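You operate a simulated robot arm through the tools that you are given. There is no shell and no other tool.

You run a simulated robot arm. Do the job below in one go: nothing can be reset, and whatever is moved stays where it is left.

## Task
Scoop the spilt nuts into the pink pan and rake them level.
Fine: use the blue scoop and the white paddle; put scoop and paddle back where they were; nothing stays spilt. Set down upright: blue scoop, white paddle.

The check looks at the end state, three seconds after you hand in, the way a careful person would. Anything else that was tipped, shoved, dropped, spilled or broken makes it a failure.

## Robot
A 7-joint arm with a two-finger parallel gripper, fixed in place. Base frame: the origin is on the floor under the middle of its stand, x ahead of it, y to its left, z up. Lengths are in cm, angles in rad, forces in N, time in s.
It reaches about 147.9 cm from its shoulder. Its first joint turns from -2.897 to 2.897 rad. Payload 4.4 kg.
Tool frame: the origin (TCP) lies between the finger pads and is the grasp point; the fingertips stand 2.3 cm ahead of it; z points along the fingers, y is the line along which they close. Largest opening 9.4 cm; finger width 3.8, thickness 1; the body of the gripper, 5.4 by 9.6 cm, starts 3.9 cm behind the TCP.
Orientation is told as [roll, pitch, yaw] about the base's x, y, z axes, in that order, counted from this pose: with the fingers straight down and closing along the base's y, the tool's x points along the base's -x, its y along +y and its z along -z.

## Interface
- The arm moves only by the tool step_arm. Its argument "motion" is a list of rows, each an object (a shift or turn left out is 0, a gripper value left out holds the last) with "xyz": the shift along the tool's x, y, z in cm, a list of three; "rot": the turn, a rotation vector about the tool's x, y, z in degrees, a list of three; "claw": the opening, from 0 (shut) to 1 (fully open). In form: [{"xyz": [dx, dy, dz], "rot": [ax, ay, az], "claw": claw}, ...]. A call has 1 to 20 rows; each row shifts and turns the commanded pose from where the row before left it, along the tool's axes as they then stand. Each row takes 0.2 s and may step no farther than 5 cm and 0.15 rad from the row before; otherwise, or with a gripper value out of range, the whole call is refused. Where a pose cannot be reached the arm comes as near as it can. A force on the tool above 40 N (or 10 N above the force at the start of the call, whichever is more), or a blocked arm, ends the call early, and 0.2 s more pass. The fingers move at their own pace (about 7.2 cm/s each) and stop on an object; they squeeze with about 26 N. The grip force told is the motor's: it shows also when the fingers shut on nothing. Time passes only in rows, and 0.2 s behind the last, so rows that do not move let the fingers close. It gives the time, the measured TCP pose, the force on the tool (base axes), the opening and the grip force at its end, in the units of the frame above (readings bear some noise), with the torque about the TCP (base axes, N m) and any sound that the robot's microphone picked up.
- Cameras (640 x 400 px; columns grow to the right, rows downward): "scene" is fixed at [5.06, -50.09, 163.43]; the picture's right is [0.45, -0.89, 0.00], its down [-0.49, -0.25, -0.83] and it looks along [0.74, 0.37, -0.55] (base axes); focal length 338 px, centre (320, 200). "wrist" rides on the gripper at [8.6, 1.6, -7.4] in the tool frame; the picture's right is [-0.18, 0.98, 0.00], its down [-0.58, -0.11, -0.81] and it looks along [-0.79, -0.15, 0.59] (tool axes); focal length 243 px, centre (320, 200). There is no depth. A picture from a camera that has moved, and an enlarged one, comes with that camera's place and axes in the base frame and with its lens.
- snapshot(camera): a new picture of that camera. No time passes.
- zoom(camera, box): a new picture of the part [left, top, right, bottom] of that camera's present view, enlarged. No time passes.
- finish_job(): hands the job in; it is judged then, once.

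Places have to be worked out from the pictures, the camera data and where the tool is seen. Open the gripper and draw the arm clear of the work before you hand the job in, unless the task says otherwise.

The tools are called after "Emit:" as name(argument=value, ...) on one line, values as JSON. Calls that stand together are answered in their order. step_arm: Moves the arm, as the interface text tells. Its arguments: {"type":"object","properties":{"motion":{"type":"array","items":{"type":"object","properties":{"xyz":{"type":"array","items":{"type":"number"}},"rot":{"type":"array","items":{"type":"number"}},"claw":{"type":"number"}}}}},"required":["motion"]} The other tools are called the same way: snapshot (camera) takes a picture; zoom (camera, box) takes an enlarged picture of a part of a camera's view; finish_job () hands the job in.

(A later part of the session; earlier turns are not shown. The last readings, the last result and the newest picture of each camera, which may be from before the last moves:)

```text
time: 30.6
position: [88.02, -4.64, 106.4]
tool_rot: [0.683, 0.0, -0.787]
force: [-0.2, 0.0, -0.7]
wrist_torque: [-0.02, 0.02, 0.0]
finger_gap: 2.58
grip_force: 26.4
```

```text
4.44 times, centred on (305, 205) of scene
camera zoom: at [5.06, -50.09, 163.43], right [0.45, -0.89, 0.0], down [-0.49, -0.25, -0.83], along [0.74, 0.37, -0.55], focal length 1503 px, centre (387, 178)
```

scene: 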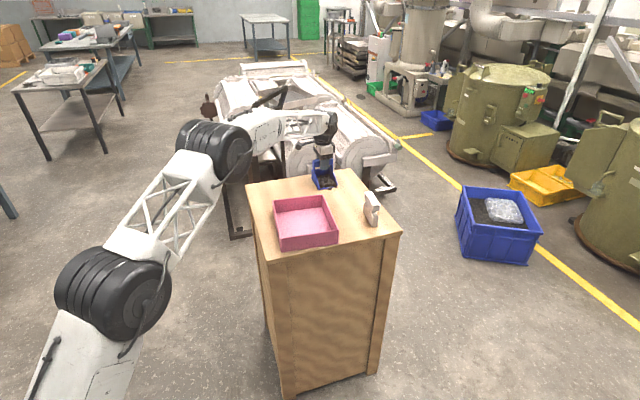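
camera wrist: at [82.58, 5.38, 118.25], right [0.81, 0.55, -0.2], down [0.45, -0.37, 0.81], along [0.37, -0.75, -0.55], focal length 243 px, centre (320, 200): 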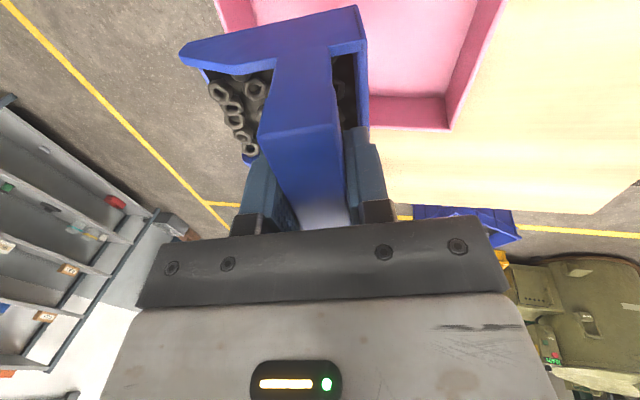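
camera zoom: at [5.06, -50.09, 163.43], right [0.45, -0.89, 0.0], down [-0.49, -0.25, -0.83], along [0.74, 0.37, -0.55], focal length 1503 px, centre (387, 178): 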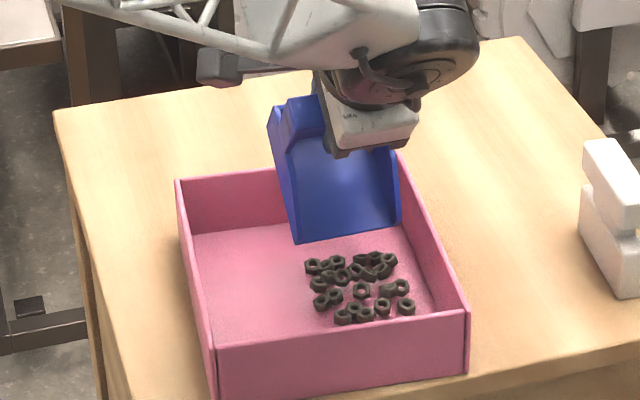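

The scoop looks empty. I'll zoom in to verify that, and check the pan and the surrounding table.

Emit:
zoom(camera="scene", box=[295, 175, 325, 199])

Emit:
zoom(camera="scene", box=[295, 205, 335, 240])

Emit:
snapshot(camera="wrist")

```text
16.00 times, centred on (310, 187) of scene
camera zoom: at [5.06, -50.09, 163.43], right [0.45, -0.89, 0.0], down [-0.49, -0.25, -0.83], along [0.74, 0.37, -0.55], focal length 5411 px, centre (480, 408)
```

zoom: 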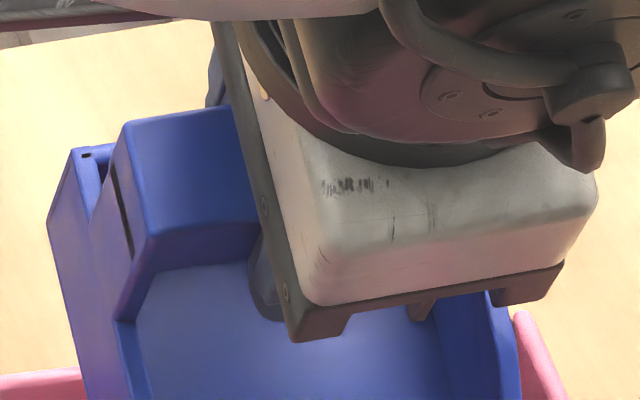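

```text
11.43 times, centred on (315, 222) of scene
camera zoom: at [5.06, -50.09, 163.43], right [0.45, -0.89, 0.0], down [-0.49, -0.25, -0.83], along [0.74, 0.37, -0.55], focal length 3865 px, centre (377, -57)
```

zoom: 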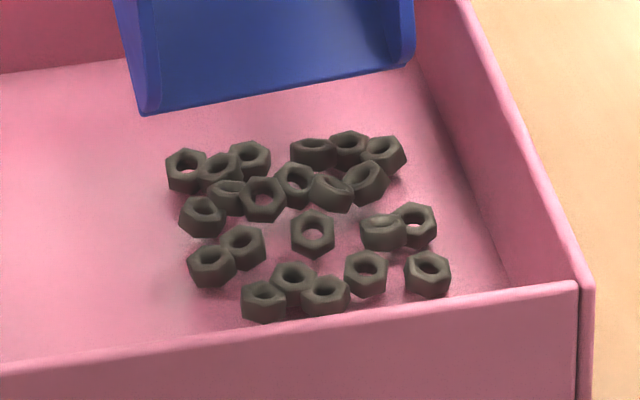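

```text
taken
camera wrist: at [79.59, -0.95, 113.09], right [0.67, 0.41, 0.62], down [-0.01, -0.83, 0.56], along [0.74, -0.38, -0.55], focal length 243 px, centre (320, 200)
```

wrist: 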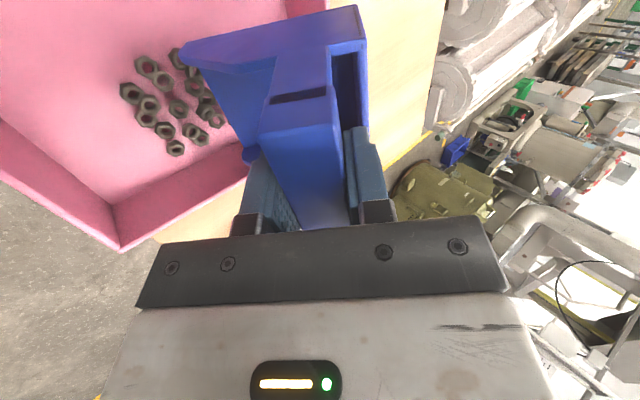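

All 22 nuts are in the pan and the scoop is empty. I'll raise the scoop, level it, and turn it back to its home heading while still over the pan.

Emit:
step_arm(motion=[{"xyz": [0, 3.02, -3.73]}, {"rot": [7.8, 0, 0]}, {"rot": [7.8, 0, 0]}, {"rot": [7.8, 0, 0]}, {"rot": [7.8, 0, 0]}, {"rot": [7.8, 0, 0]}, {"rot": [0, 0, -8.3]}, {"rot": [0, 0, -8.3]}, {"rot": [0, 0, -8.3]}, {"rot": [0, 0, -8.3]}, {"rot": [0, 0, -8.3]}, {"rot": [0, 0, -8.3]}, {"rot": [0, 0, -8.3]}, {"rot": [0, 0, -8.3]}, {"rot": [0, 0, -8.3]}, {"rot": [0, 0, -8.3]}, {"rot": [0, 0, -8.2]}, {"xyz": [0, 0, 0]}])

Emit:
snapshot(camera="scene")

```text
time: 34.4
position: [87.99, -4.59, 111.07]
tool_rot: [0.001, 0.001, 0.808]
force: [-0.2, -0.3, -0.4]
wrist_torque: [-0.02, 0.0, -0.01]
finger_gap: 2.56
grip_force: 26.0
```

```text
taken
```

scene: 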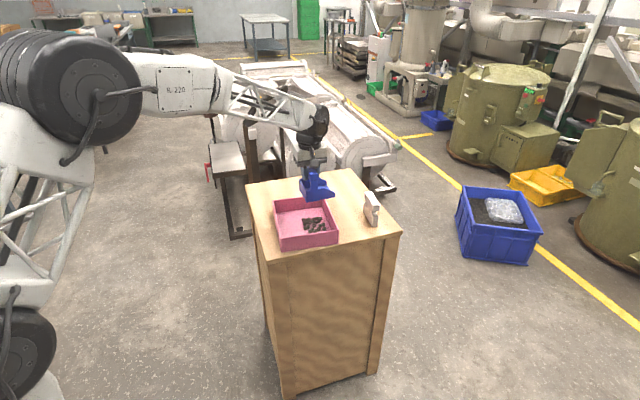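

The scoop is level and at its home heading. I'll move horizontally to above its home spot.

Emit:
step_arm(motion=[{"xyz": [-4.52, 1.42, 0]}, {"xyz": [-4.52, 1.42, 0]}, {"xyz": [-4.52, 1.42, 0]}, {"xyz": [-4.52, 1.42, 0]}, {"xyz": [-4.52, 1.42, 0]}, {"xyz": [-4.52, 1.42, 0]}, {"xyz": [0, 0, 0]}, {"xyz": [0, 0, 0]}])

Emit:
zoom(camera="scene", box=[230, 110, 330, 210])

```text
time: 36.2
position: [100.72, 20.7, 111.18]
tool_rot: [0.001, 0.001, 0.807]
force: [-0.1, 0.0, -1.2]
wrist_torque: [0.0, -0.05, 0.0]
finger_gap: 2.54
grip_force: 25.4
```

```text
4.00 times, centred on (280, 160) of scene
camera zoom: at [5.06, -50.09, 163.43], right [0.45, -0.89, 0.0], down [-0.49, -0.25, -0.83], along [0.74, 0.37, -0.55], focal length 1353 px, centre (480, 360)
```

zoom: 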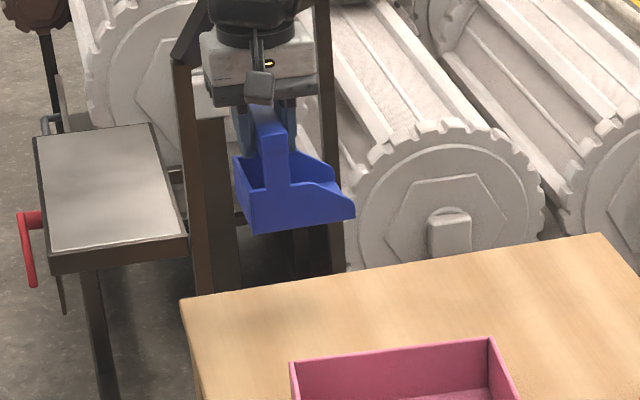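

I'm within 0.25 cm of home. I'll apply the small correction and descend most of the way, then re-check before setting down.

Emit:
step_arm(motion=[{"xyz": [0, 0.2, 3.5]}, {"xyz": [0, 0, 4]}, {"xyz": [0, 0, 3]}, {"xyz": [0, 0, 1]}, {"xyz": [0, 0, 0]}])

Emit:
zoom(camera="scene", box=[258, 162, 292, 199])

```text
time: 37.4
position: [100.43, 20.92, 99.54]
tool_rot: [-0.001, 0.0, 0.807]
force: [0.7, -0.4, -1.0]
wrist_torque: [0.01, -0.01, 0.0]
finger_gap: 2.57
grip_force: 26.8
```

```text
10.81 times, centred on (275, 180) of scene
camera zoom: at [5.06, -50.09, 163.43], right [0.45, -0.89, 0.0], down [-0.49, -0.25, -0.83], along [0.74, 0.37, -0.55], focal length 3656 px, centre (806, 411)
```

zoom: 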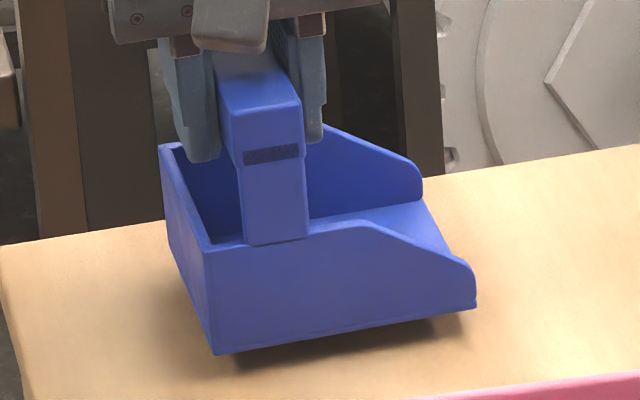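

It lines up with the original spot to within about 0.1 cm. I'll lower the last 1.2 cm gently onto the table.

Emit:
step_arm(motion=[{"xyz": [0, 0, 0.6]}, {"xyz": [0, 0, 0.4]}, {"xyz": [0, 0, 0.15]}, {"xyz": [0, 0, 0]}])

Emit:
zoom(camera="scene", box=[258, 162, 292, 199])

```text
time: 38.4
position: [100.54, 20.85, 98.5]
tool_rot: [-0.001, 0.0, 0.806]
force: [0.0, 0.5, -0.7]
wrist_torque: [0.0, 0.02, -0.02]
finger_gap: 2.55
grip_force: 26.1
```

```text
10.81 times, centred on (275, 180) of scene
camera zoom: at [5.06, -50.09, 163.43], right [0.45, -0.89, 0.0], down [-0.49, -0.25, -0.83], along [0.74, 0.37, -0.55], focal length 3656 px, centre (806, 411)
```

zoom: 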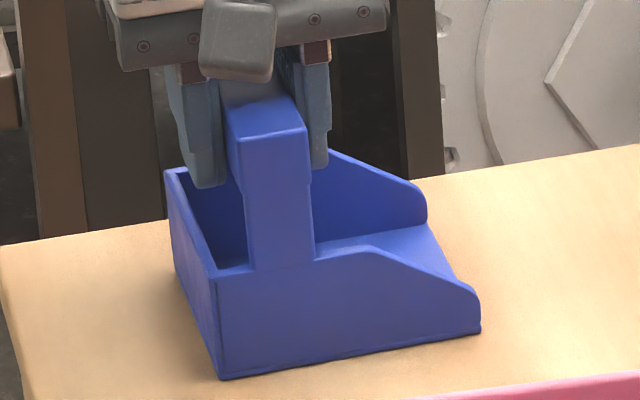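

Compared with the original picture, the scoop sits about 7 px to the right, or roughly 0.2 cm toward its nose. I'll lift a hair, correct by that amount, and lower again.

Emit:
step_arm(motion=[{"xyz": [0, 0, -0.3]}, {"xyz": [-0.1, 0.22, 0]}, {"xyz": [0, 0, 0.3]}, {"xyz": [0, 0, 0.1]}, {"xyz": [0, 0, 0]}])

Emit:
zoom(camera="scene", box=[258, 162, 292, 199])

```text
time: 39.6
position: [100.4, 21.19, 98.45]
tool_rot: [-0.002, -0.002, 0.806]
force: [1.4, -3.4, 9.7]
wrist_torque: [0.17, -0.27, -0.09]
finger_gap: 2.58
grip_force: 25.8
```

```text
10.81 times, centred on (275, 180) of scene
camera zoom: at [5.06, -50.09, 163.43], right [0.45, -0.89, 0.0], down [-0.49, -0.25, -0.83], along [0.74, 0.37, -0.55], focal length 3656 px, centre (806, 411)
```

zoom: 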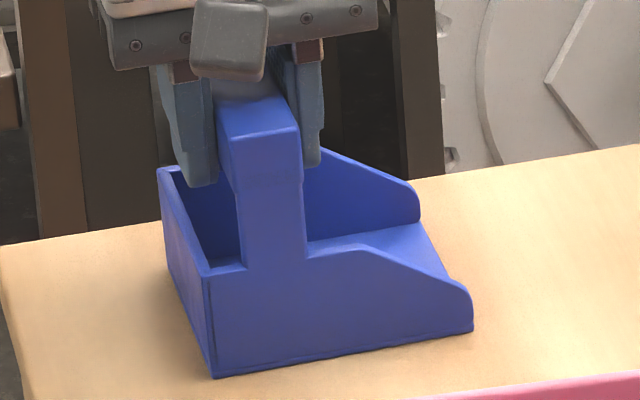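

The scoop now matches its original picture to about 1 px and is firmly on the table. I'll ease the pressure, open the fingers, and lift straight up.

Emit:
step_arm(motion=[{"xyz": [0, 0, -0.1]}, {"claw": 1}, {"claw": 1}, {"claw": 1}, {"claw": 1}, {"claw": 1}, {"xyz": [0, 0, -2]}, {"xyz": [0, 0, -4]}, {"xyz": [0, 0, -4]}, {"xyz": [0, 0, -4]}, {"xyz": [0, 0, 0]}])

Emit:
zoom(camera="scene", box=[258, 162, 292, 199])

Emit:
snapshot(camera="scene")

```text
time: 42.0
position: [100.53, 21.25, 112.46]
tool_rot: [0.0, 0.0, 0.805]
force: [-0.9, 0.6, 0.6]
wrist_torque: [-0.02, -0.01, 0.0]
finger_gap: 9.41
grip_force: 0.0
```

```text
10.81 times, centred on (275, 180) of scene
camera zoom: at [5.06, -50.09, 163.43], right [0.45, -0.89, 0.0], down [-0.49, -0.25, -0.83], along [0.74, 0.37, -0.55], focal length 3656 px, centre (806, 411)
```

zoom: 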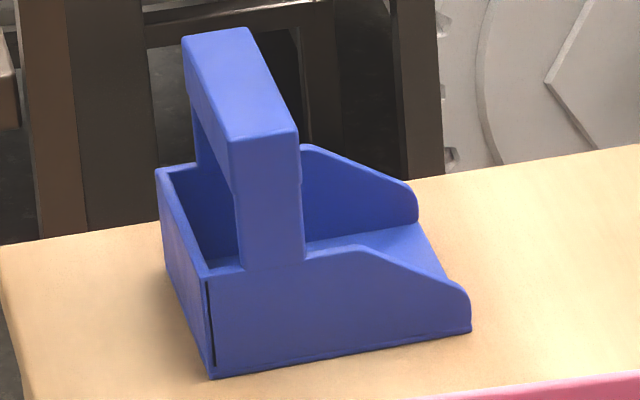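

```text
taken
```

scene: 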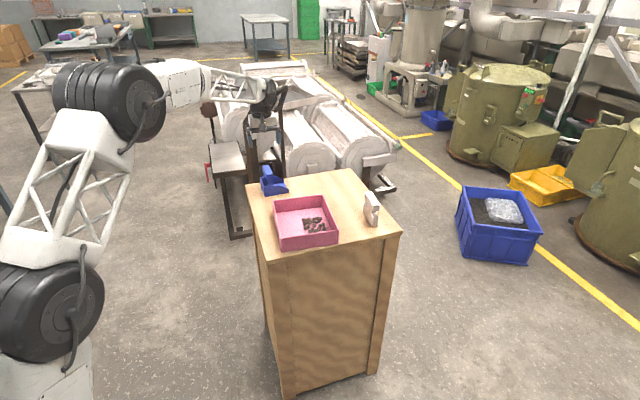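

The scoop is back home, within about 0.1 cm. Next is the paddle: I place its top bar near (101.2, -22.5), the top at about 99.3, lying at a yaw of about 40°. I'll move there at height and look down at it.

Emit:
step_arm(motion=[{"rot": [0, 0, 6.1]}, {"xyz": [2.76, -3.39, 0]}, {"xyz": [2.76, -3.39, 0]}, {"xyz": [2.76, -3.39, 0]}, {"xyz": [2.76, -3.39, 0]}, {"xyz": [2.76, -3.39, 0]}, {"xyz": [2.76, -3.39, 0]}, {"xyz": [2.76, -3.39, 0]}, {"xyz": [2.76, -3.39, 0]}, {"xyz": [2.76, -3.39, 0]}, {"xyz": [2.76, -3.39, 0]}, {"xyz": [0, 0, 0]}, {"xyz": [0, 0, 0]}])

Emit:
snapshot(camera="wrist")

Emit:
zoom(camera="wrist", box=[230, 0, 390, 110])

Emit:
zoom(camera="scene", box=[265, 185, 345, 250])

```text
time: 44.8
position: [101.27, -22.83, 112.51]
tool_rot: [0.0, 0.0, 0.701]
force: [-0.7, 0.1, -0.2]
wrist_torque: [0.04, 0.0, 0.0]
finger_gap: 9.41
grip_force: 0.0
```

```text
taken
camera wrist: at [93.8, -27.18, 119.96], right [-0.49, 0.87, 0.0], down [0.51, 0.29, 0.81], along [0.7, 0.4, -0.59], focal length 243 px, centre (320, 200)
```

wrist: 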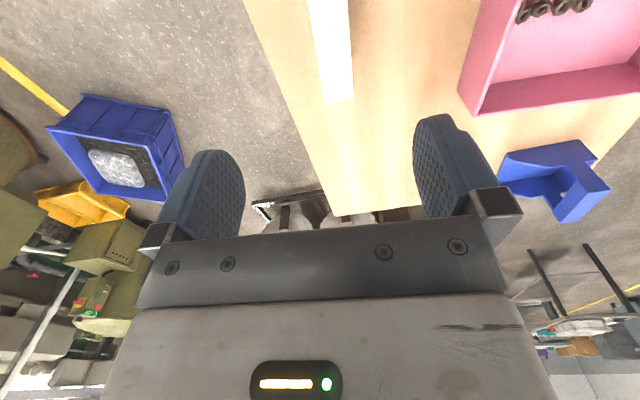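

```text
3.64 times, centred on (310, 55) of wrist
camera zoom: at [93.8, -27.18, 119.96], right [-0.49, 0.87, 0.0], down [0.51, 0.29, 0.81], along [0.7, 0.4, -0.59], focal length 882 px, centre (356, 727)
```

zoom: 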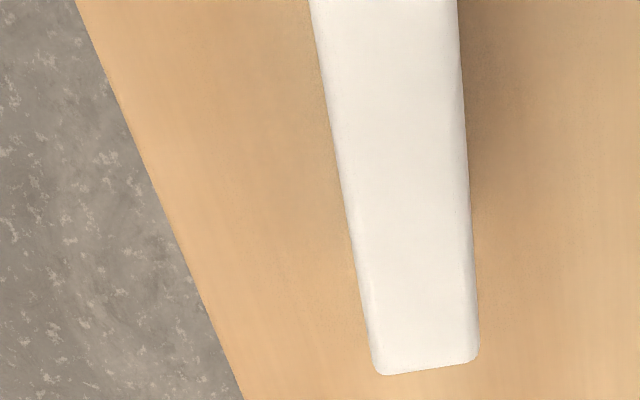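

```text
6.15 times, centred on (305, 218) of scene
camera zoom: at [5.06, -50.09, 163.43], right [0.45, -0.89, 0.0], down [-0.49, -0.25, -0.83], along [0.74, 0.37, -0.55], focal length 2081 px, centre (412, 92)
```

zoom: 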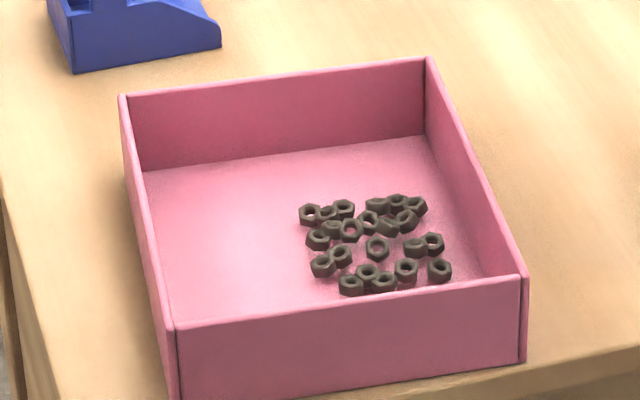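

The bar is about 1.0 cm off along the closing direction and turned 0.8°, so I'll correct that and descend partway to verify. All 22 nuts sit in the near-right part of the pan, waiting to be raked.

Emit:
step_arm(motion=[{"rot": [0, 0, 0.8]}, {"xyz": [0.4, 1.0, 0]}, {"xyz": [0, 0, 4]}, {"xyz": [0, 0, 4]}, {"xyz": [0, 0, 0]}])

Emit:
snapshot(camera="wrist")

Emit:
zoom(camera="scene", box=[330, 150, 410, 240])

```text
time: 46.0
position: [100.26, -22.09, 104.22]
tool_rot: [0.002, -0.001, 0.686]
force: [0.1, 1.1, -0.3]
wrist_torque: [-0.02, 0.03, -0.03]
finger_gap: 9.38
grip_force: 0.0
```

```text
taken
camera wrist: at [92.68, -26.32, 111.69], right [-0.48, 0.88, 0.0], down [0.52, 0.28, 0.81], along [0.71, 0.39, -0.59], focal length 243 px, centre (320, 200)
```

wrist: 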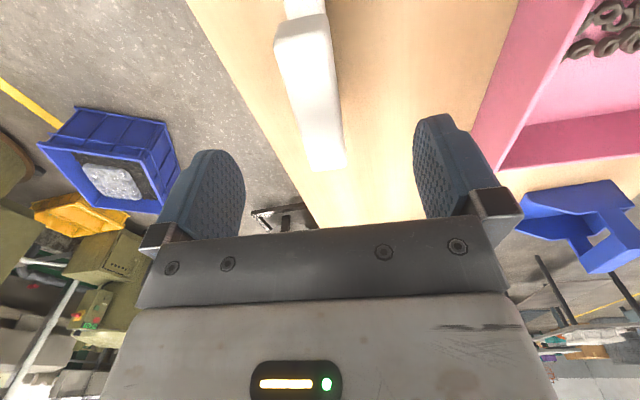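

```text
4.44 times, centred on (370, 195) of scene
camera zoom: at [5.06, -50.09, 163.43], right [0.45, -0.89, 0.0], down [-0.49, -0.25, -0.83], along [0.74, 0.37, -0.55], focal length 1503 px, centre (98, 222)
```

zoom: 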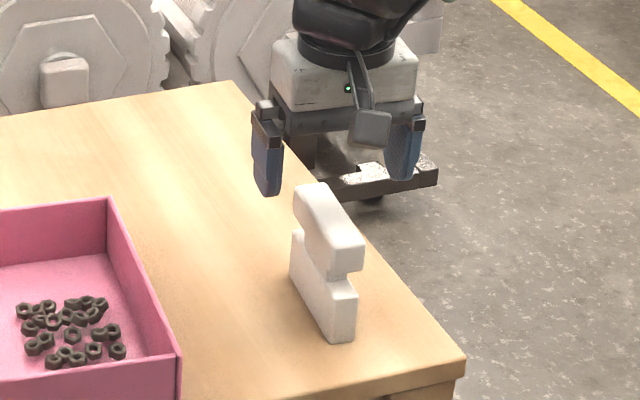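

I'll zoom in on the bar to fine-tune before lowering over it.

Emit:
zoom(camera="wrist", box=[240, 0, 400, 180])

```text
2.22 times, centred on (320, 90) of wrist
camera zoom: at [92.68, -26.32, 111.69], right [-0.48, 0.88, 0.0], down [0.52, 0.28, 0.81], along [0.71, 0.39, -0.59], focal length 539 px, centre (320, 444)
```

zoom: 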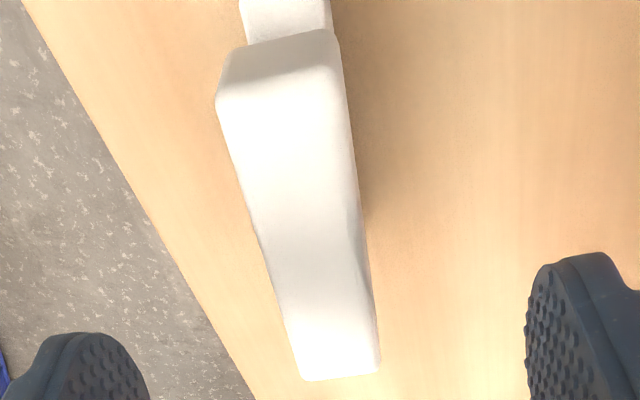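

The bar is centred to within 0.15 cm and aligned. I'll nudge it, descend to grip height, and close.

Emit:
step_arm(motion=[{"xyz": [-0.15, -0.15, 3]}, {"xyz": [0, 0, 2.3]}, {"xyz": [0, 0, 1]}, {"xyz": [0, 0, 0]}])

Emit:
snapshot(camera="wrist")

Emit:
zoom(camera="scene", box=[340, 170, 400, 240])

```text
time: 47.0
position: [100.43, -22.05, 98.02]
tool_rot: [0.001, -0.002, 0.684]
force: [-0.1, -0.3, 0.5]
wrist_torque: [-0.01, 0.01, 0.02]
finger_gap: 9.39
grip_force: 0.1
```

```text
taken
camera wrist: at [92.78, -26.2, 105.49], right [-0.48, 0.88, 0.0], down [0.52, 0.28, 0.81], along [0.71, 0.39, -0.59], focal length 243 px, centre (320, 200)
```

wrist: 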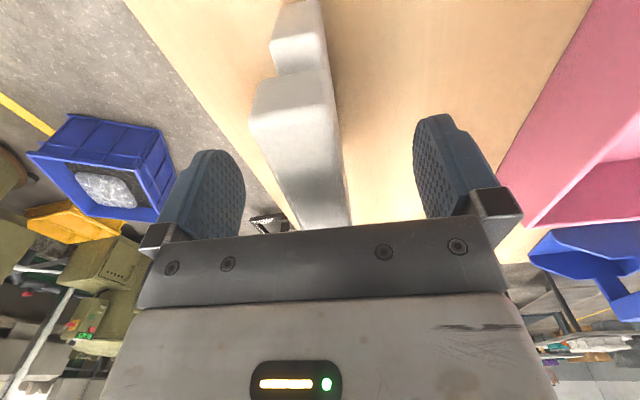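

```text
5.71 times, centred on (370, 205) of scene
camera zoom: at [5.06, -50.09, 163.43], right [0.45, -0.89, 0.0], down [-0.49, -0.25, -0.83], along [0.74, 0.37, -0.55], focal length 1933 px, centre (34, 171)
```

zoom: 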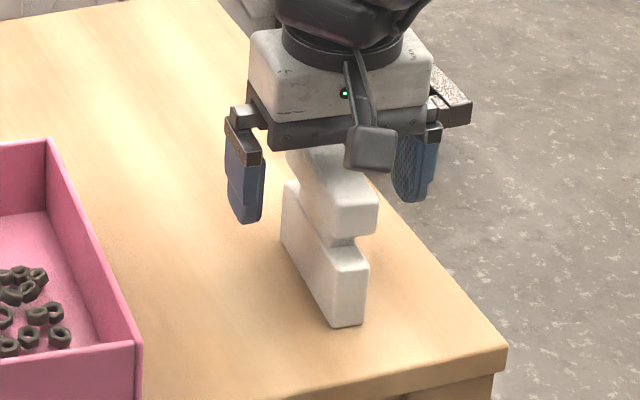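

The bar is centred the same way the scoop handle was, so I'll close the gripper.

Emit:
step_arm(motion=[{"claw": 0}, {"claw": 0}, {"claw": 0}, {"claw": 0}, {"claw": 0}, {"claw": 0}])

Emit:
zoom(camera="scene", box=[356, 186, 386, 232])

```text
time: 48.4
position: [100.42, -21.96, 98.16]
tool_rot: [-0.001, -0.001, 0.687]
force: [-0.2, 0.1, 2.5]
wrist_torque: [-0.06, -0.05, 0.03]
finger_gap: 2.75
grip_force: 26.2
```

```text
8.70 times, centred on (371, 209) of scene
camera zoom: at [5.06, -50.09, 163.43], right [0.45, -0.89, 0.0], down [-0.49, -0.25, -0.83], along [0.74, 0.37, -0.55], focal length 2941 px, centre (-124, 122)
```

zoom: 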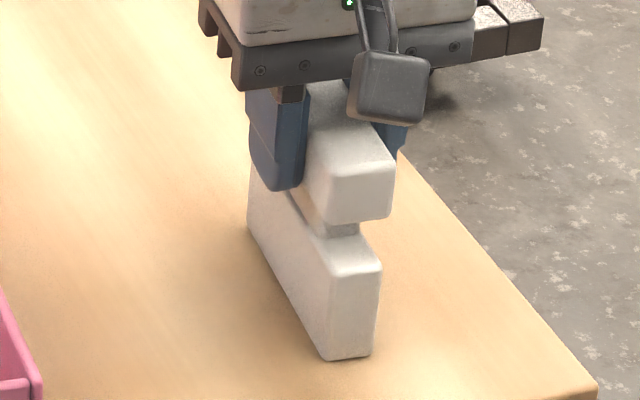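

The paddle is gripped at 2.75 cm. I'll lift it straight up clear of the pan rim and check it.

Emit:
step_arm(motion=[{"xyz": [0, 0, -1]}, {"xyz": [0, 0, -3]}, {"xyz": [0, 0, -4]}, {"xyz": [0, 0, -2]}, {"xyz": [0, 0, 0]}, {"xyz": [0, 0, 0]}])

Emit:
zoom(camera="scene", box=[330, 150, 410, 240])

Emit:
snapshot(camera="wrist")

```text
time: 49.8
position: [100.46, -21.93, 108.28]
tool_rot: [-0.001, 0.001, 0.686]
force: [-1.0, 0.6, -0.6]
wrist_torque: [-0.01, 0.0, -0.01]
finger_gap: 2.78
grip_force: 25.7
```

```text
4.44 times, centred on (370, 195) of scene
camera zoom: at [5.06, -50.09, 163.43], right [0.45, -0.89, 0.0], down [-0.49, -0.25, -0.83], along [0.74, 0.37, -0.55], focal length 1503 px, centre (98, 222)
```

zoom: 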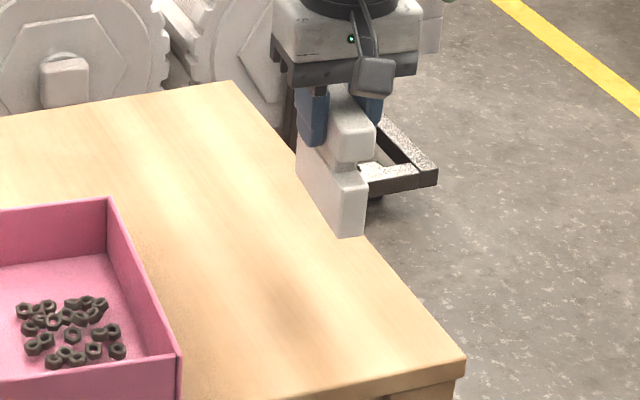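

```text
taken
camera wrist: at [92.78, -26.15, 115.55], right [-0.48, 0.88, 0.0], down [0.52, 0.28, 0.81], along [0.71, 0.39, -0.59], focal length 243 px, centre (320, 200)
```

wrist: 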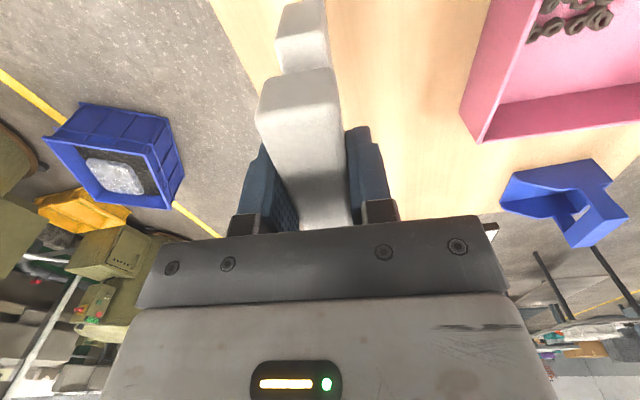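

The lift was clean. I'll move the paddle to above the right-hand part of the pan, staying high, and look down to place it precisely against the walls.

Emit:
step_arm(motion=[{"xyz": [0.08, 4.15, 0]}, {"xyz": [0.08, 4.15, 0]}, {"xyz": [0.08, 4.15, 0]}, {"xyz": [0.08, 4.15, 0]}, {"xyz": [0, 0, 0]}])

Emit:
snapshot(camera="wrist")

Emit:
zoom(camera="scene", box=[260, 160, 360, 250])

```text
time: 51.0
position: [89.36, -9.42, 108.39]
tool_rot: [0.0, 0.0, 0.685]
force: [0.9, 1.2, -0.4]
wrist_torque: [0.02, 0.0, -0.02]
finger_gap: 2.75
grip_force: 25.9
```

```text
taken
camera wrist: at [81.73, -13.61, 115.73], right [-0.48, 0.88, 0.0], down [0.52, 0.28, 0.81], along [0.71, 0.39, -0.59], focal length 243 px, centre (320, 200)
```

wrist: 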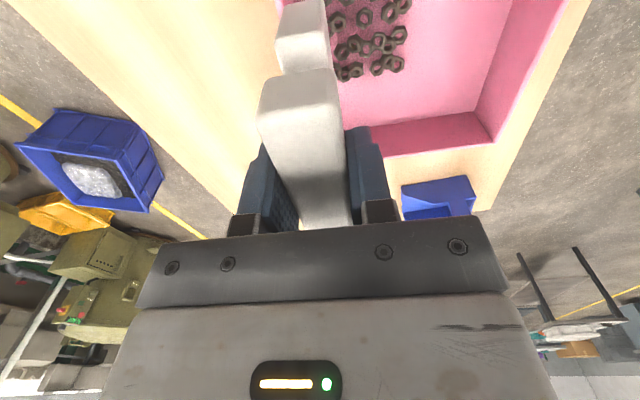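

```text
4.44 times, centred on (310, 205) of scene
camera zoom: at [5.06, -50.09, 163.43], right [0.45, -0.89, 0.0], down [-0.49, -0.25, -0.83], along [0.74, 0.37, -0.55], focal length 1503 px, centre (364, 178)
```

zoom: 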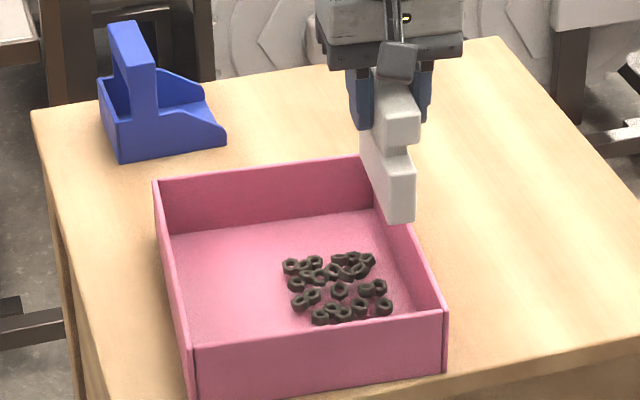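

Emit:
zoom(camera="wrist", box=[260, 0, 540, 170])

```text
2.29 times, centred on (400, 85) of wrist
camera zoom: at [81.73, -13.61, 115.73], right [-0.48, 0.88, 0.0], down [0.52, 0.28, 0.81], along [0.71, 0.39, -0.59], focal length 555 px, centre (137, 463)
```

zoom: 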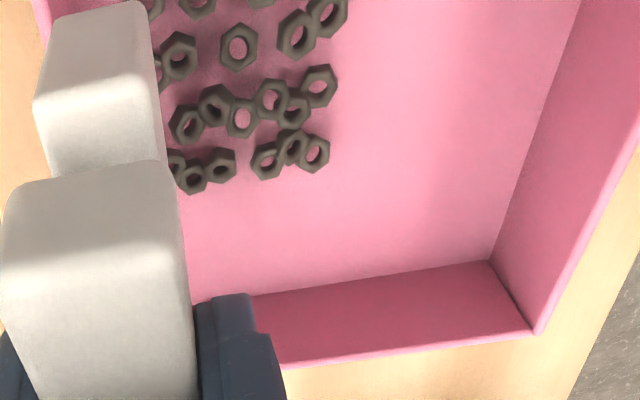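

The nuts overlap visually, so they're drawn from a granular model. The paddle is about 0.9 cm clear of the right wall. I'll lower it slowly to just above the nuts and check clearances.

Emit:
step_arm(motion=[{"xyz": [0, 0.3, 3]}, {"xyz": [0, 0, 3]}, {"xyz": [0, 0, 2]}, {"xyz": [0, 0, 0.7]}, {"xyz": [0, 0, 0]}])

Emit:
zoom(camera="scene", box=[270, 175, 350, 245])

Emit:
snapshot(camera="wrist")

```text
time: 52.2
position: [89.39, -9.12, 99.43]
tool_rot: [0.002, 0.001, 0.687]
force: [0.1, -0.3, -2.0]
wrist_torque: [-0.02, -0.01, 0.0]
finger_gap: 2.77
grip_force: 26.2
```

```text
5.71 times, centred on (310, 210) of scene
camera zoom: at [5.06, -50.09, 163.43], right [0.45, -0.89, 0.0], down [-0.49, -0.25, -0.83], along [0.74, 0.37, -0.55], focal length 1933 px, centre (377, 143)
```

zoom: 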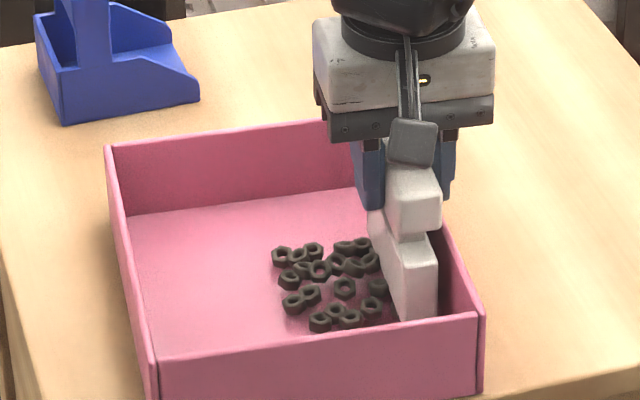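

```text
taken
camera wrist: at [81.77, -13.34, 106.76], right [-0.48, 0.88, 0.0], down [0.52, 0.28, 0.81], along [0.71, 0.39, -0.59], focal length 243 px, centre (320, 200)
```

wrist: 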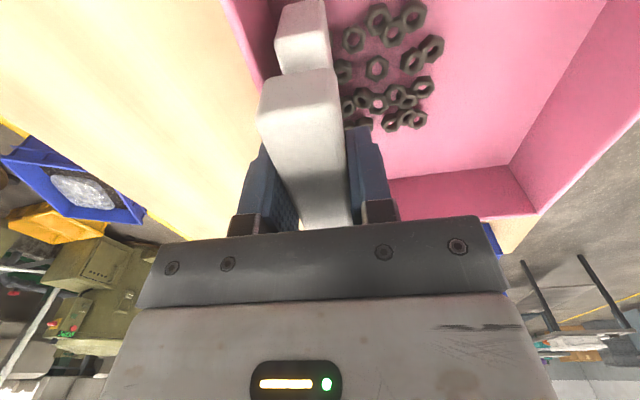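

The paddle is inside the pan beside the wall, with the nuts on its left. I'll lower it toward the floor in small steps and watch the force.

Emit:
step_arm(motion=[{"xyz": [0, 0, 0.4]}, {"xyz": [0, 0, 0.3]}, {"xyz": [0, 0, 0]}])

Emit:
zoom(camera="scene", box=[300, 190, 340, 235])

```text
time: 53.0
position: [89.44, -9.07, 98.63]
tool_rot: [0.0, -0.001, 0.685]
force: [-0.4, -0.1, -0.6]
wrist_torque: [0.02, -0.01, -0.02]
finger_gap: 2.73
grip_force: 26.0
```

```text
8.89 times, centred on (320, 212) of scene
camera zoom: at [5.06, -50.09, 163.43], right [0.45, -0.89, 0.0], down [-0.49, -0.25, -0.83], along [0.74, 0.37, -0.55], focal length 3006 px, centre (320, 89)
```

zoom: 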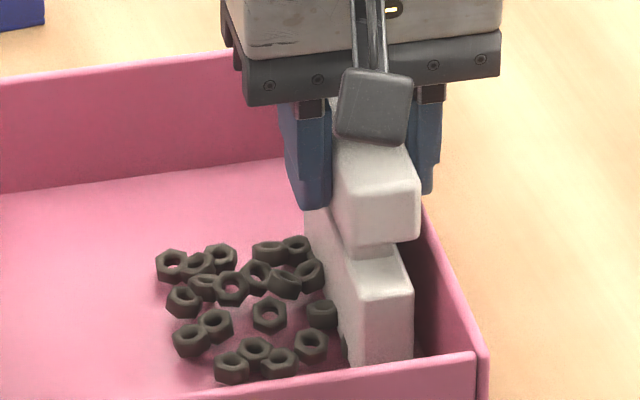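

There's no floor contact yet, with the bottom about 0.5 cm over table level. I'll make a short 3 cm stroke leftward through the nuts and see how they respond.

Emit:
step_arm(motion=[{"xyz": [0, 0.7, 0]}, {"xyz": [0, 0.8, 0]}, {"xyz": [0, 0.8, 0]}, {"xyz": [0, 0.7, 0]}, {"xyz": [0, 0, 0]}])

Emit:
zoom(camera="scene", box=[270, 180, 340, 240])

Emit:
snapshot(camera="wrist")

```text
time: 54.2
position: [87.59, -6.85, 98.61]
tool_rot: [0.0, 0.001, 0.686]
force: [0.4, -0.4, -1.8]
wrist_torque: [0.01, -0.02, 0.0]
finger_gap: 2.76
grip_force: 25.9
```

```text
6.67 times, centred on (305, 210) of scene
camera zoom: at [5.06, -50.09, 163.43], right [0.45, -0.89, 0.0], down [-0.49, -0.25, -0.83], along [0.74, 0.37, -0.55], focal length 2255 px, centre (420, 133)
```

zoom: 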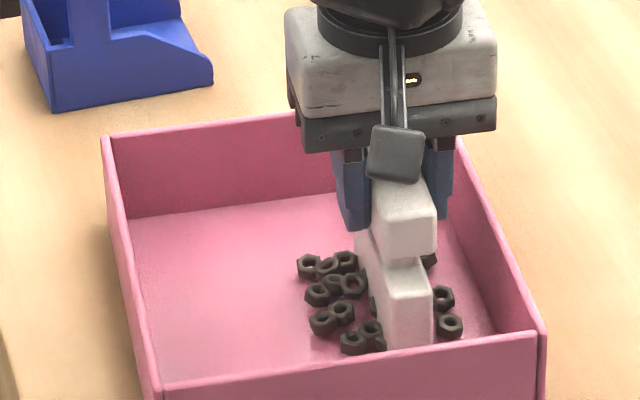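

```text
taken
camera wrist: at [79.85, -11.05, 106.09], right [-0.48, 0.88, 0.0], down [0.52, 0.28, 0.81], along [0.71, 0.39, -0.59], focal length 243 px, centre (320, 200)
```

wrist: 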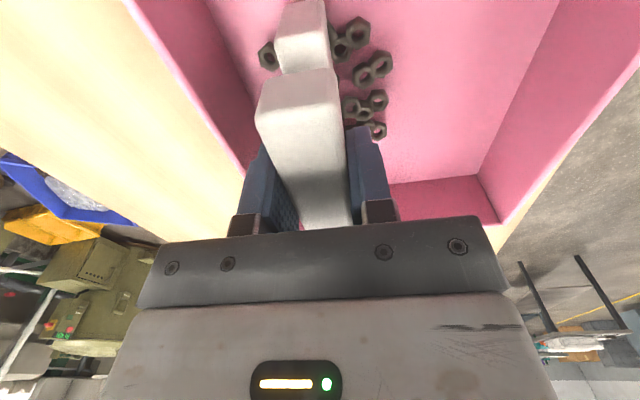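

The nuts didn't move; the paddle passed over the grain layer, so it needs to go lower. I'll feel for the pan floor in 1 mm steps.

Emit:
step_arm(motion=[{"xyz": [0, 0, 0.1]}, {"xyz": [0, 0, 0]}])

Emit:
step_arm(motion=[{"xyz": [0, 0, 0.1]}, {"xyz": [0, 0, 0]}])

```text
time: 54.8
position: [87.64, -6.9, 98.54]
tool_rot: [0.0, 0.0, 0.685]
force: [-0.1, 0.6, -1.2]
wrist_torque: [-0.02, 0.02, -0.02]
finger_gap: 2.78
grip_force: 26.0
```

```text
time: 55.4
position: [87.61, -6.81, 98.44]
tool_rot: [0.0, 0.0, 0.686]
force: [0.1, -1.0, 1.3]
wrist_torque: [-0.04, 0.05, 0.01]
finger_gap: 2.74
grip_force: 26.2
```

A light contact may be starting at about 98.45. I'll stroke left slowly at this height and look at the nuts.

Emit:
step_arm(motion=[{"xyz": [0, 0.5, 0]}, {"xyz": [0, 0.8, 0]}, {"xyz": [0, 0.8, 0]}, {"xyz": [0, 0.8, 0]}, {"xyz": [0, 0, 0]}])

Emit:
zoom(camera="scene", box=[270, 180, 340, 240])

Emit:
snapshot(camera="wrist")

```text
time: 56.6
position: [85.74, -4.53, 98.62]
tool_rot: [0.001, 0.0, 0.687]
force: [-0.5, 0.4, -2.0]
wrist_torque: [0.02, -0.03, 0.0]
finger_gap: 2.74
grip_force: 26.4
```

```text
6.67 times, centred on (305, 210) of scene
camera zoom: at [5.06, -50.09, 163.43], right [0.45, -0.89, 0.0], down [-0.49, -0.25, -0.83], along [0.74, 0.37, -0.55], focal length 2255 px, centre (420, 133)
```

zoom: 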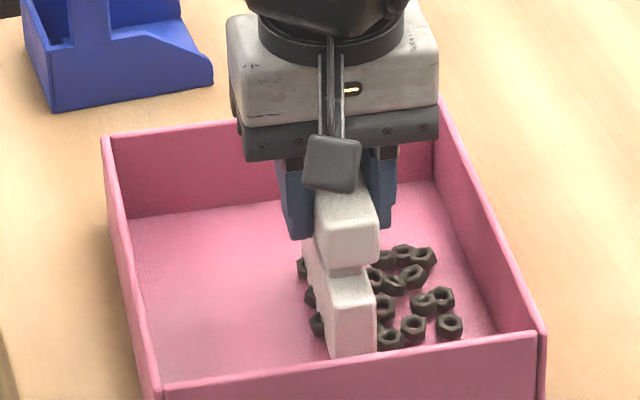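

```text
taken
camera wrist: at [78.06, -8.82, 105.98], right [-0.48, 0.88, 0.0], down [0.52, 0.28, 0.81], along [0.71, 0.39, -0.59], focal length 243 px, centre (320, 200)
```

wrist: 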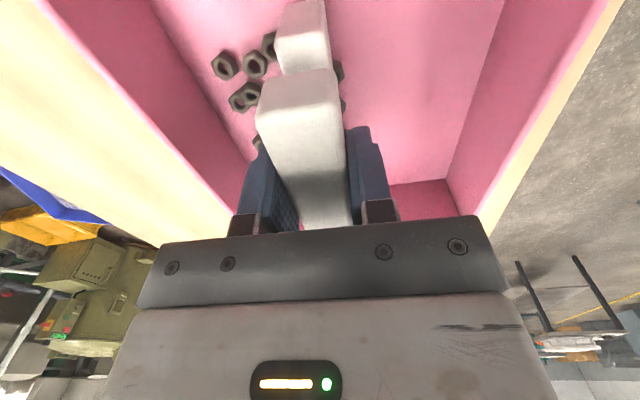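

Still no effect, and the bottom is about 0.45 cm above table level. I'll keep feeling downward for the floor.

Emit:
step_arm(motion=[{"xyz": [0, 0, 0.1]}, {"xyz": [0, 0, 0]}])

Emit:
step_arm(motion=[{"xyz": [0, 0, 0.1]}, {"xyz": [0, 0, 0]}])

Emit:
zoom(camera="scene", box=[295, 200, 335, 240])

```text
time: 57.2
position: [85.78, -4.55, 98.49]
tool_rot: [0.001, 0.0, 0.685]
force: [-1.2, -0.2, 2.3]
wrist_torque: [-0.03, 0.04, 0.01]
finger_gap: 2.74
grip_force: 25.6
```

```text
time: 57.8
position: [85.75, -4.52, 98.46]
tool_rot: [-0.003, -0.003, 0.686]
force: [-3.1, -1.5, 17.4]
wrist_torque: [-0.17, 0.25, -0.01]
finger_gap: 2.73
grip_force: 25.8
```

```text
10.00 times, centred on (315, 220) of scene
camera zoom: at [5.06, -50.09, 163.43], right [0.45, -0.89, 0.0], down [-0.49, -0.25, -0.83], along [0.74, 0.37, -0.55], focal length 3382 px, centre (370, 0)
```

zoom: 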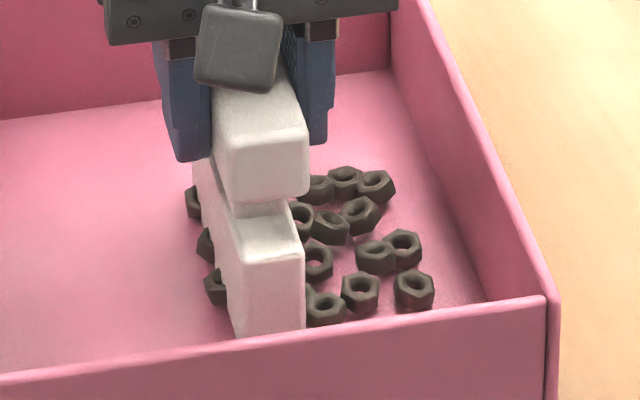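

The floor is at TCP z≈98.45, which puts its top at about 90.4. I'll ease up to a light touch and stroke left again while barely brushing the floor.

Emit:
step_arm(motion=[{"xyz": [0, 0, -0.08]}, {"xyz": [0, 0.6, 0]}, {"xyz": [0, 0.8, 0]}, {"xyz": [0, 0.8, 0]}, {"xyz": [0, 0.8, 0]}, {"xyz": [0, 0, 0]}])

Emit:
zoom(camera="scene", box=[270, 180, 340, 240])

Emit:
zoom(camera="wrist", box=[100, 0, 420, 200])

```text
time: 59.2
position: [83.83, -2.3, 98.48]
tool_rot: [0.0, 0.0, 0.686]
force: [2.0, -4.9, 18.3]
wrist_torque: [-0.23, -0.03, -0.02]
finger_gap: 2.74
grip_force: 25.7
```

```text
6.67 times, centred on (305, 210) of scene
camera zoom: at [5.06, -50.09, 163.43], right [0.45, -0.89, 0.0], down [-0.49, -0.25, -0.83], along [0.74, 0.37, -0.55], focal length 2255 px, centre (420, 133)
```

zoom: 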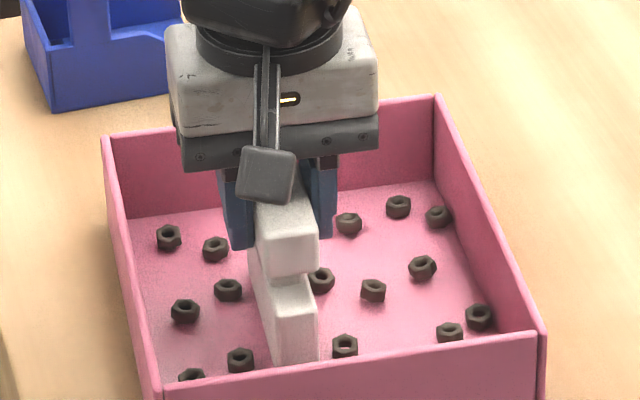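

```text
2.00 times, centred on (260, 100) of wrist
camera zoom: at [76.18, -6.5, 105.82], right [-0.48, 0.88, 0.0], down [0.52, 0.28, 0.81], along [0.71, 0.39, -0.59], focal length 485 px, centre (440, 400)
```

zoom: 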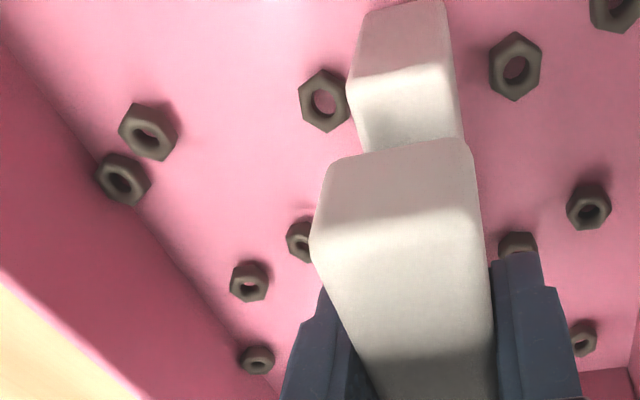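

With the blade brushing the floor, the nuts spread out evenly, and the pan corners haven't moved. I'll lift the paddle up clear and inspect the layout.

Emit:
step_arm(motion=[{"xyz": [0, 0, -1]}, {"xyz": [0, 0, -3]}, {"xyz": [0, 0, -4]}, {"xyz": [0, 0, -3]}, {"xyz": [0, 0, 0]}])

Emit:
zoom(camera="scene", box=[265, 180, 345, 250])

Emit:
snapshot(camera="wrist")

```text
time: 60.4
position: [83.72, -2.28, 109.31]
tool_rot: [0.0, 0.001, 0.688]
force: [-0.6, -0.5, -1.0]
wrist_torque: [0.02, 0.01, -0.01]
finger_gap: 2.77
grip_force: 26.1
```

```text
5.71 times, centred on (305, 215) of scene
camera zoom: at [5.06, -50.09, 163.43], right [0.45, -0.89, 0.0], down [-0.49, -0.25, -0.83], along [0.74, 0.37, -0.55], focal length 1933 px, centre (406, 114)
```

zoom: 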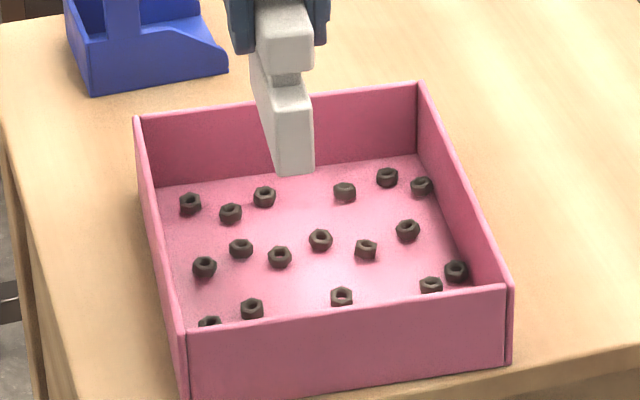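

```text
taken
camera wrist: at [76.12, -6.53, 116.8], right [-0.48, 0.88, 0.0], down [0.52, 0.28, 0.81], along [0.71, 0.39, -0.59], focal length 243 px, centre (320, 200)
```

wrist: 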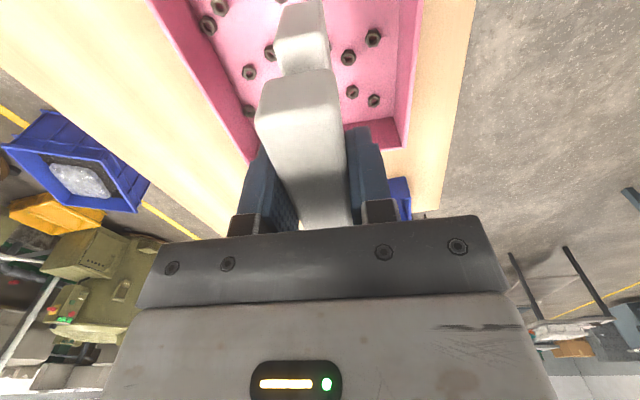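

The nuts are spread evenly over the whole pan floor. Before putting the paddle back, I'll go up and back so the wrist camera can see the whole pan from above.

Emit:
step_arm(motion=[{"xyz": [0, 0, -4]}, {"xyz": [2.56, -2.6, -2.5]}, {"xyz": [2.56, -2.6, -2.5]}, {"xyz": [2.56, -2.6, -2.5]}, {"xyz": [2.56, -2.6, -2.5]}, {"xyz": [2.56, -2.6, -2.5]}, {"xyz": [2.56, -2.6, -2.5]}, {"xyz": [0, 0, 0]}])

Emit:
snapshot(camera="wrist")

Emit:
zoom(camera="scene", box=[240, 155, 410, 261])

```text
time: 62.2
position: [81.84, -24.19, 128.46]
tool_rot: [-0.002, -0.001, 0.685]
force: [-0.3, 0.1, -1.0]
wrist_torque: [-0.06, 0.0, 0.0]
finger_gap: 2.76
grip_force: 25.7
```

```text
taken
camera wrist: at [74.15, -28.39, 135.93], right [-0.48, 0.88, 0.0], down [0.52, 0.28, 0.81], along [0.71, 0.39, -0.59], focal length 243 px, centre (320, 200)
```

wrist: 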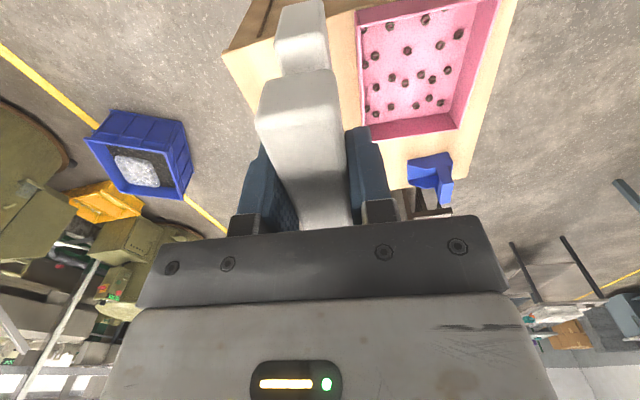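

```text
3.76 times, centred on (325, 208) of scene
camera zoom: at [5.06, -50.09, 163.43], right [0.45, -0.89, 0.0], down [-0.49, -0.25, -0.83], along [0.74, 0.37, -0.55], focal length 1273 px, centre (301, 170)
```

zoom: 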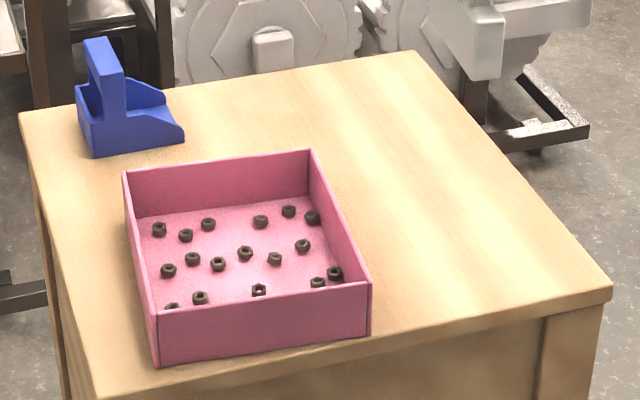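

Emit:
zoom(camera="wrist", box=[340, 0, 510, 150])

```text
2.67 times, centred on (425, 75) of wrist
camera zoom: at [74.15, -28.39, 135.93], right [-0.48, 0.88, 0.0], down [0.52, 0.28, 0.81], along [0.71, 0.39, -0.59], focal length 647 px, centre (40, 533)
```

zoom: 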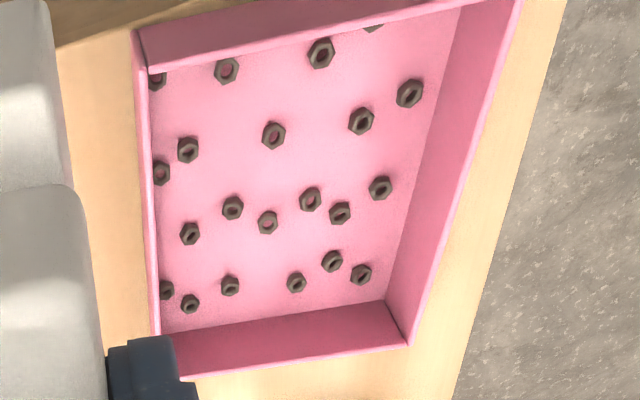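

The 22 nuts lie evenly over the pan floor and the table is clean. Now I'll take the paddle back above its home spot.

Emit:
step_arm(motion=[{"xyz": [-3.94, -2.56, 0]}, {"xyz": [-3.94, -2.56, 0]}, {"xyz": [-3.94, -2.56, 0]}, {"xyz": [-3.94, -2.56, 0]}, {"rot": [0, 0, -1.0]}, {"xyz": [0, 0, 4.5]}, {"xyz": [0, 0, 4.5]}, {"xyz": [0, 0, 4.5]}, {"xyz": [0, 0, 4.5]}, {"xyz": [0, 0, 0]}, {"xyz": [0, 0, 0]}])

Emit:
zoom(camera="scene", box=[330, 150, 410, 240])

```text
time: 64.6
position: [100.18, -21.95, 110.29]
tool_rot: [-0.001, -0.001, 0.704]
force: [-0.1, 0.1, -0.8]
wrist_torque: [0.01, 0.0, -0.03]
finger_gap: 2.75
grip_force: 25.9
```

```text
4.44 times, centred on (370, 195) of scene
camera zoom: at [5.06, -50.09, 163.43], right [0.45, -0.89, 0.0], down [-0.49, -0.25, -0.83], along [0.74, 0.37, -0.55], focal length 1503 px, centre (98, 222)
```

zoom: 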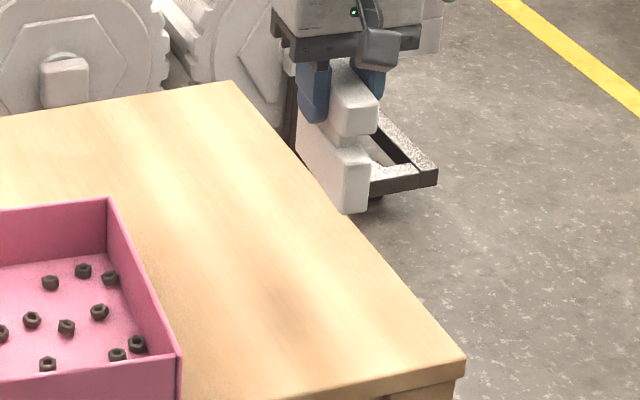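

I'm 12.3 cm above the paddle's home. I'll lower 11 cm with a 0.25 cm correction and compare with the original picture.

Emit:
step_arm(motion=[{"xyz": [0.05, -0.25, 3]}, {"xyz": [0, 0, 4]}, {"xyz": [0, 0, 3]}, {"xyz": [0, 0, 1]}, {"xyz": [0, 0, 0]}])

Emit:
zoom(camera="scene", box=[356, 186, 386, 232])

```text
time: 65.8
position: [100.59, -22.35, 99.34]
tool_rot: [0.0, 0.0, 0.705]
force: [-0.4, -0.2, -1.7]
wrist_torque: [-0.02, 0.02, 0.04]
finger_gap: 2.73
grip_force: 26.2
```

```text
8.70 times, centred on (371, 209) of scene
camera zoom: at [5.06, -50.09, 163.43], right [0.45, -0.89, 0.0], down [-0.49, -0.25, -0.83], along [0.74, 0.37, -0.55], focal length 2941 px, centre (-124, 122)
```

zoom: 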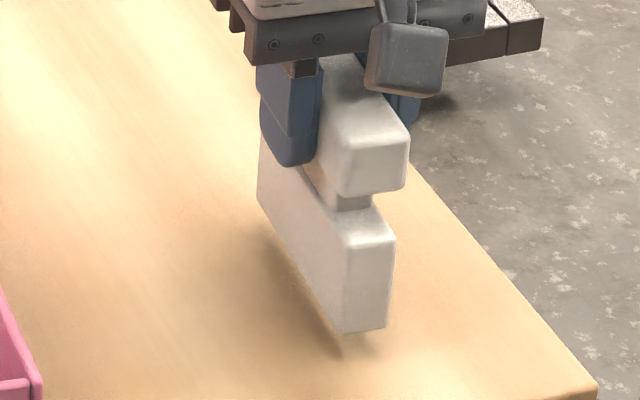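

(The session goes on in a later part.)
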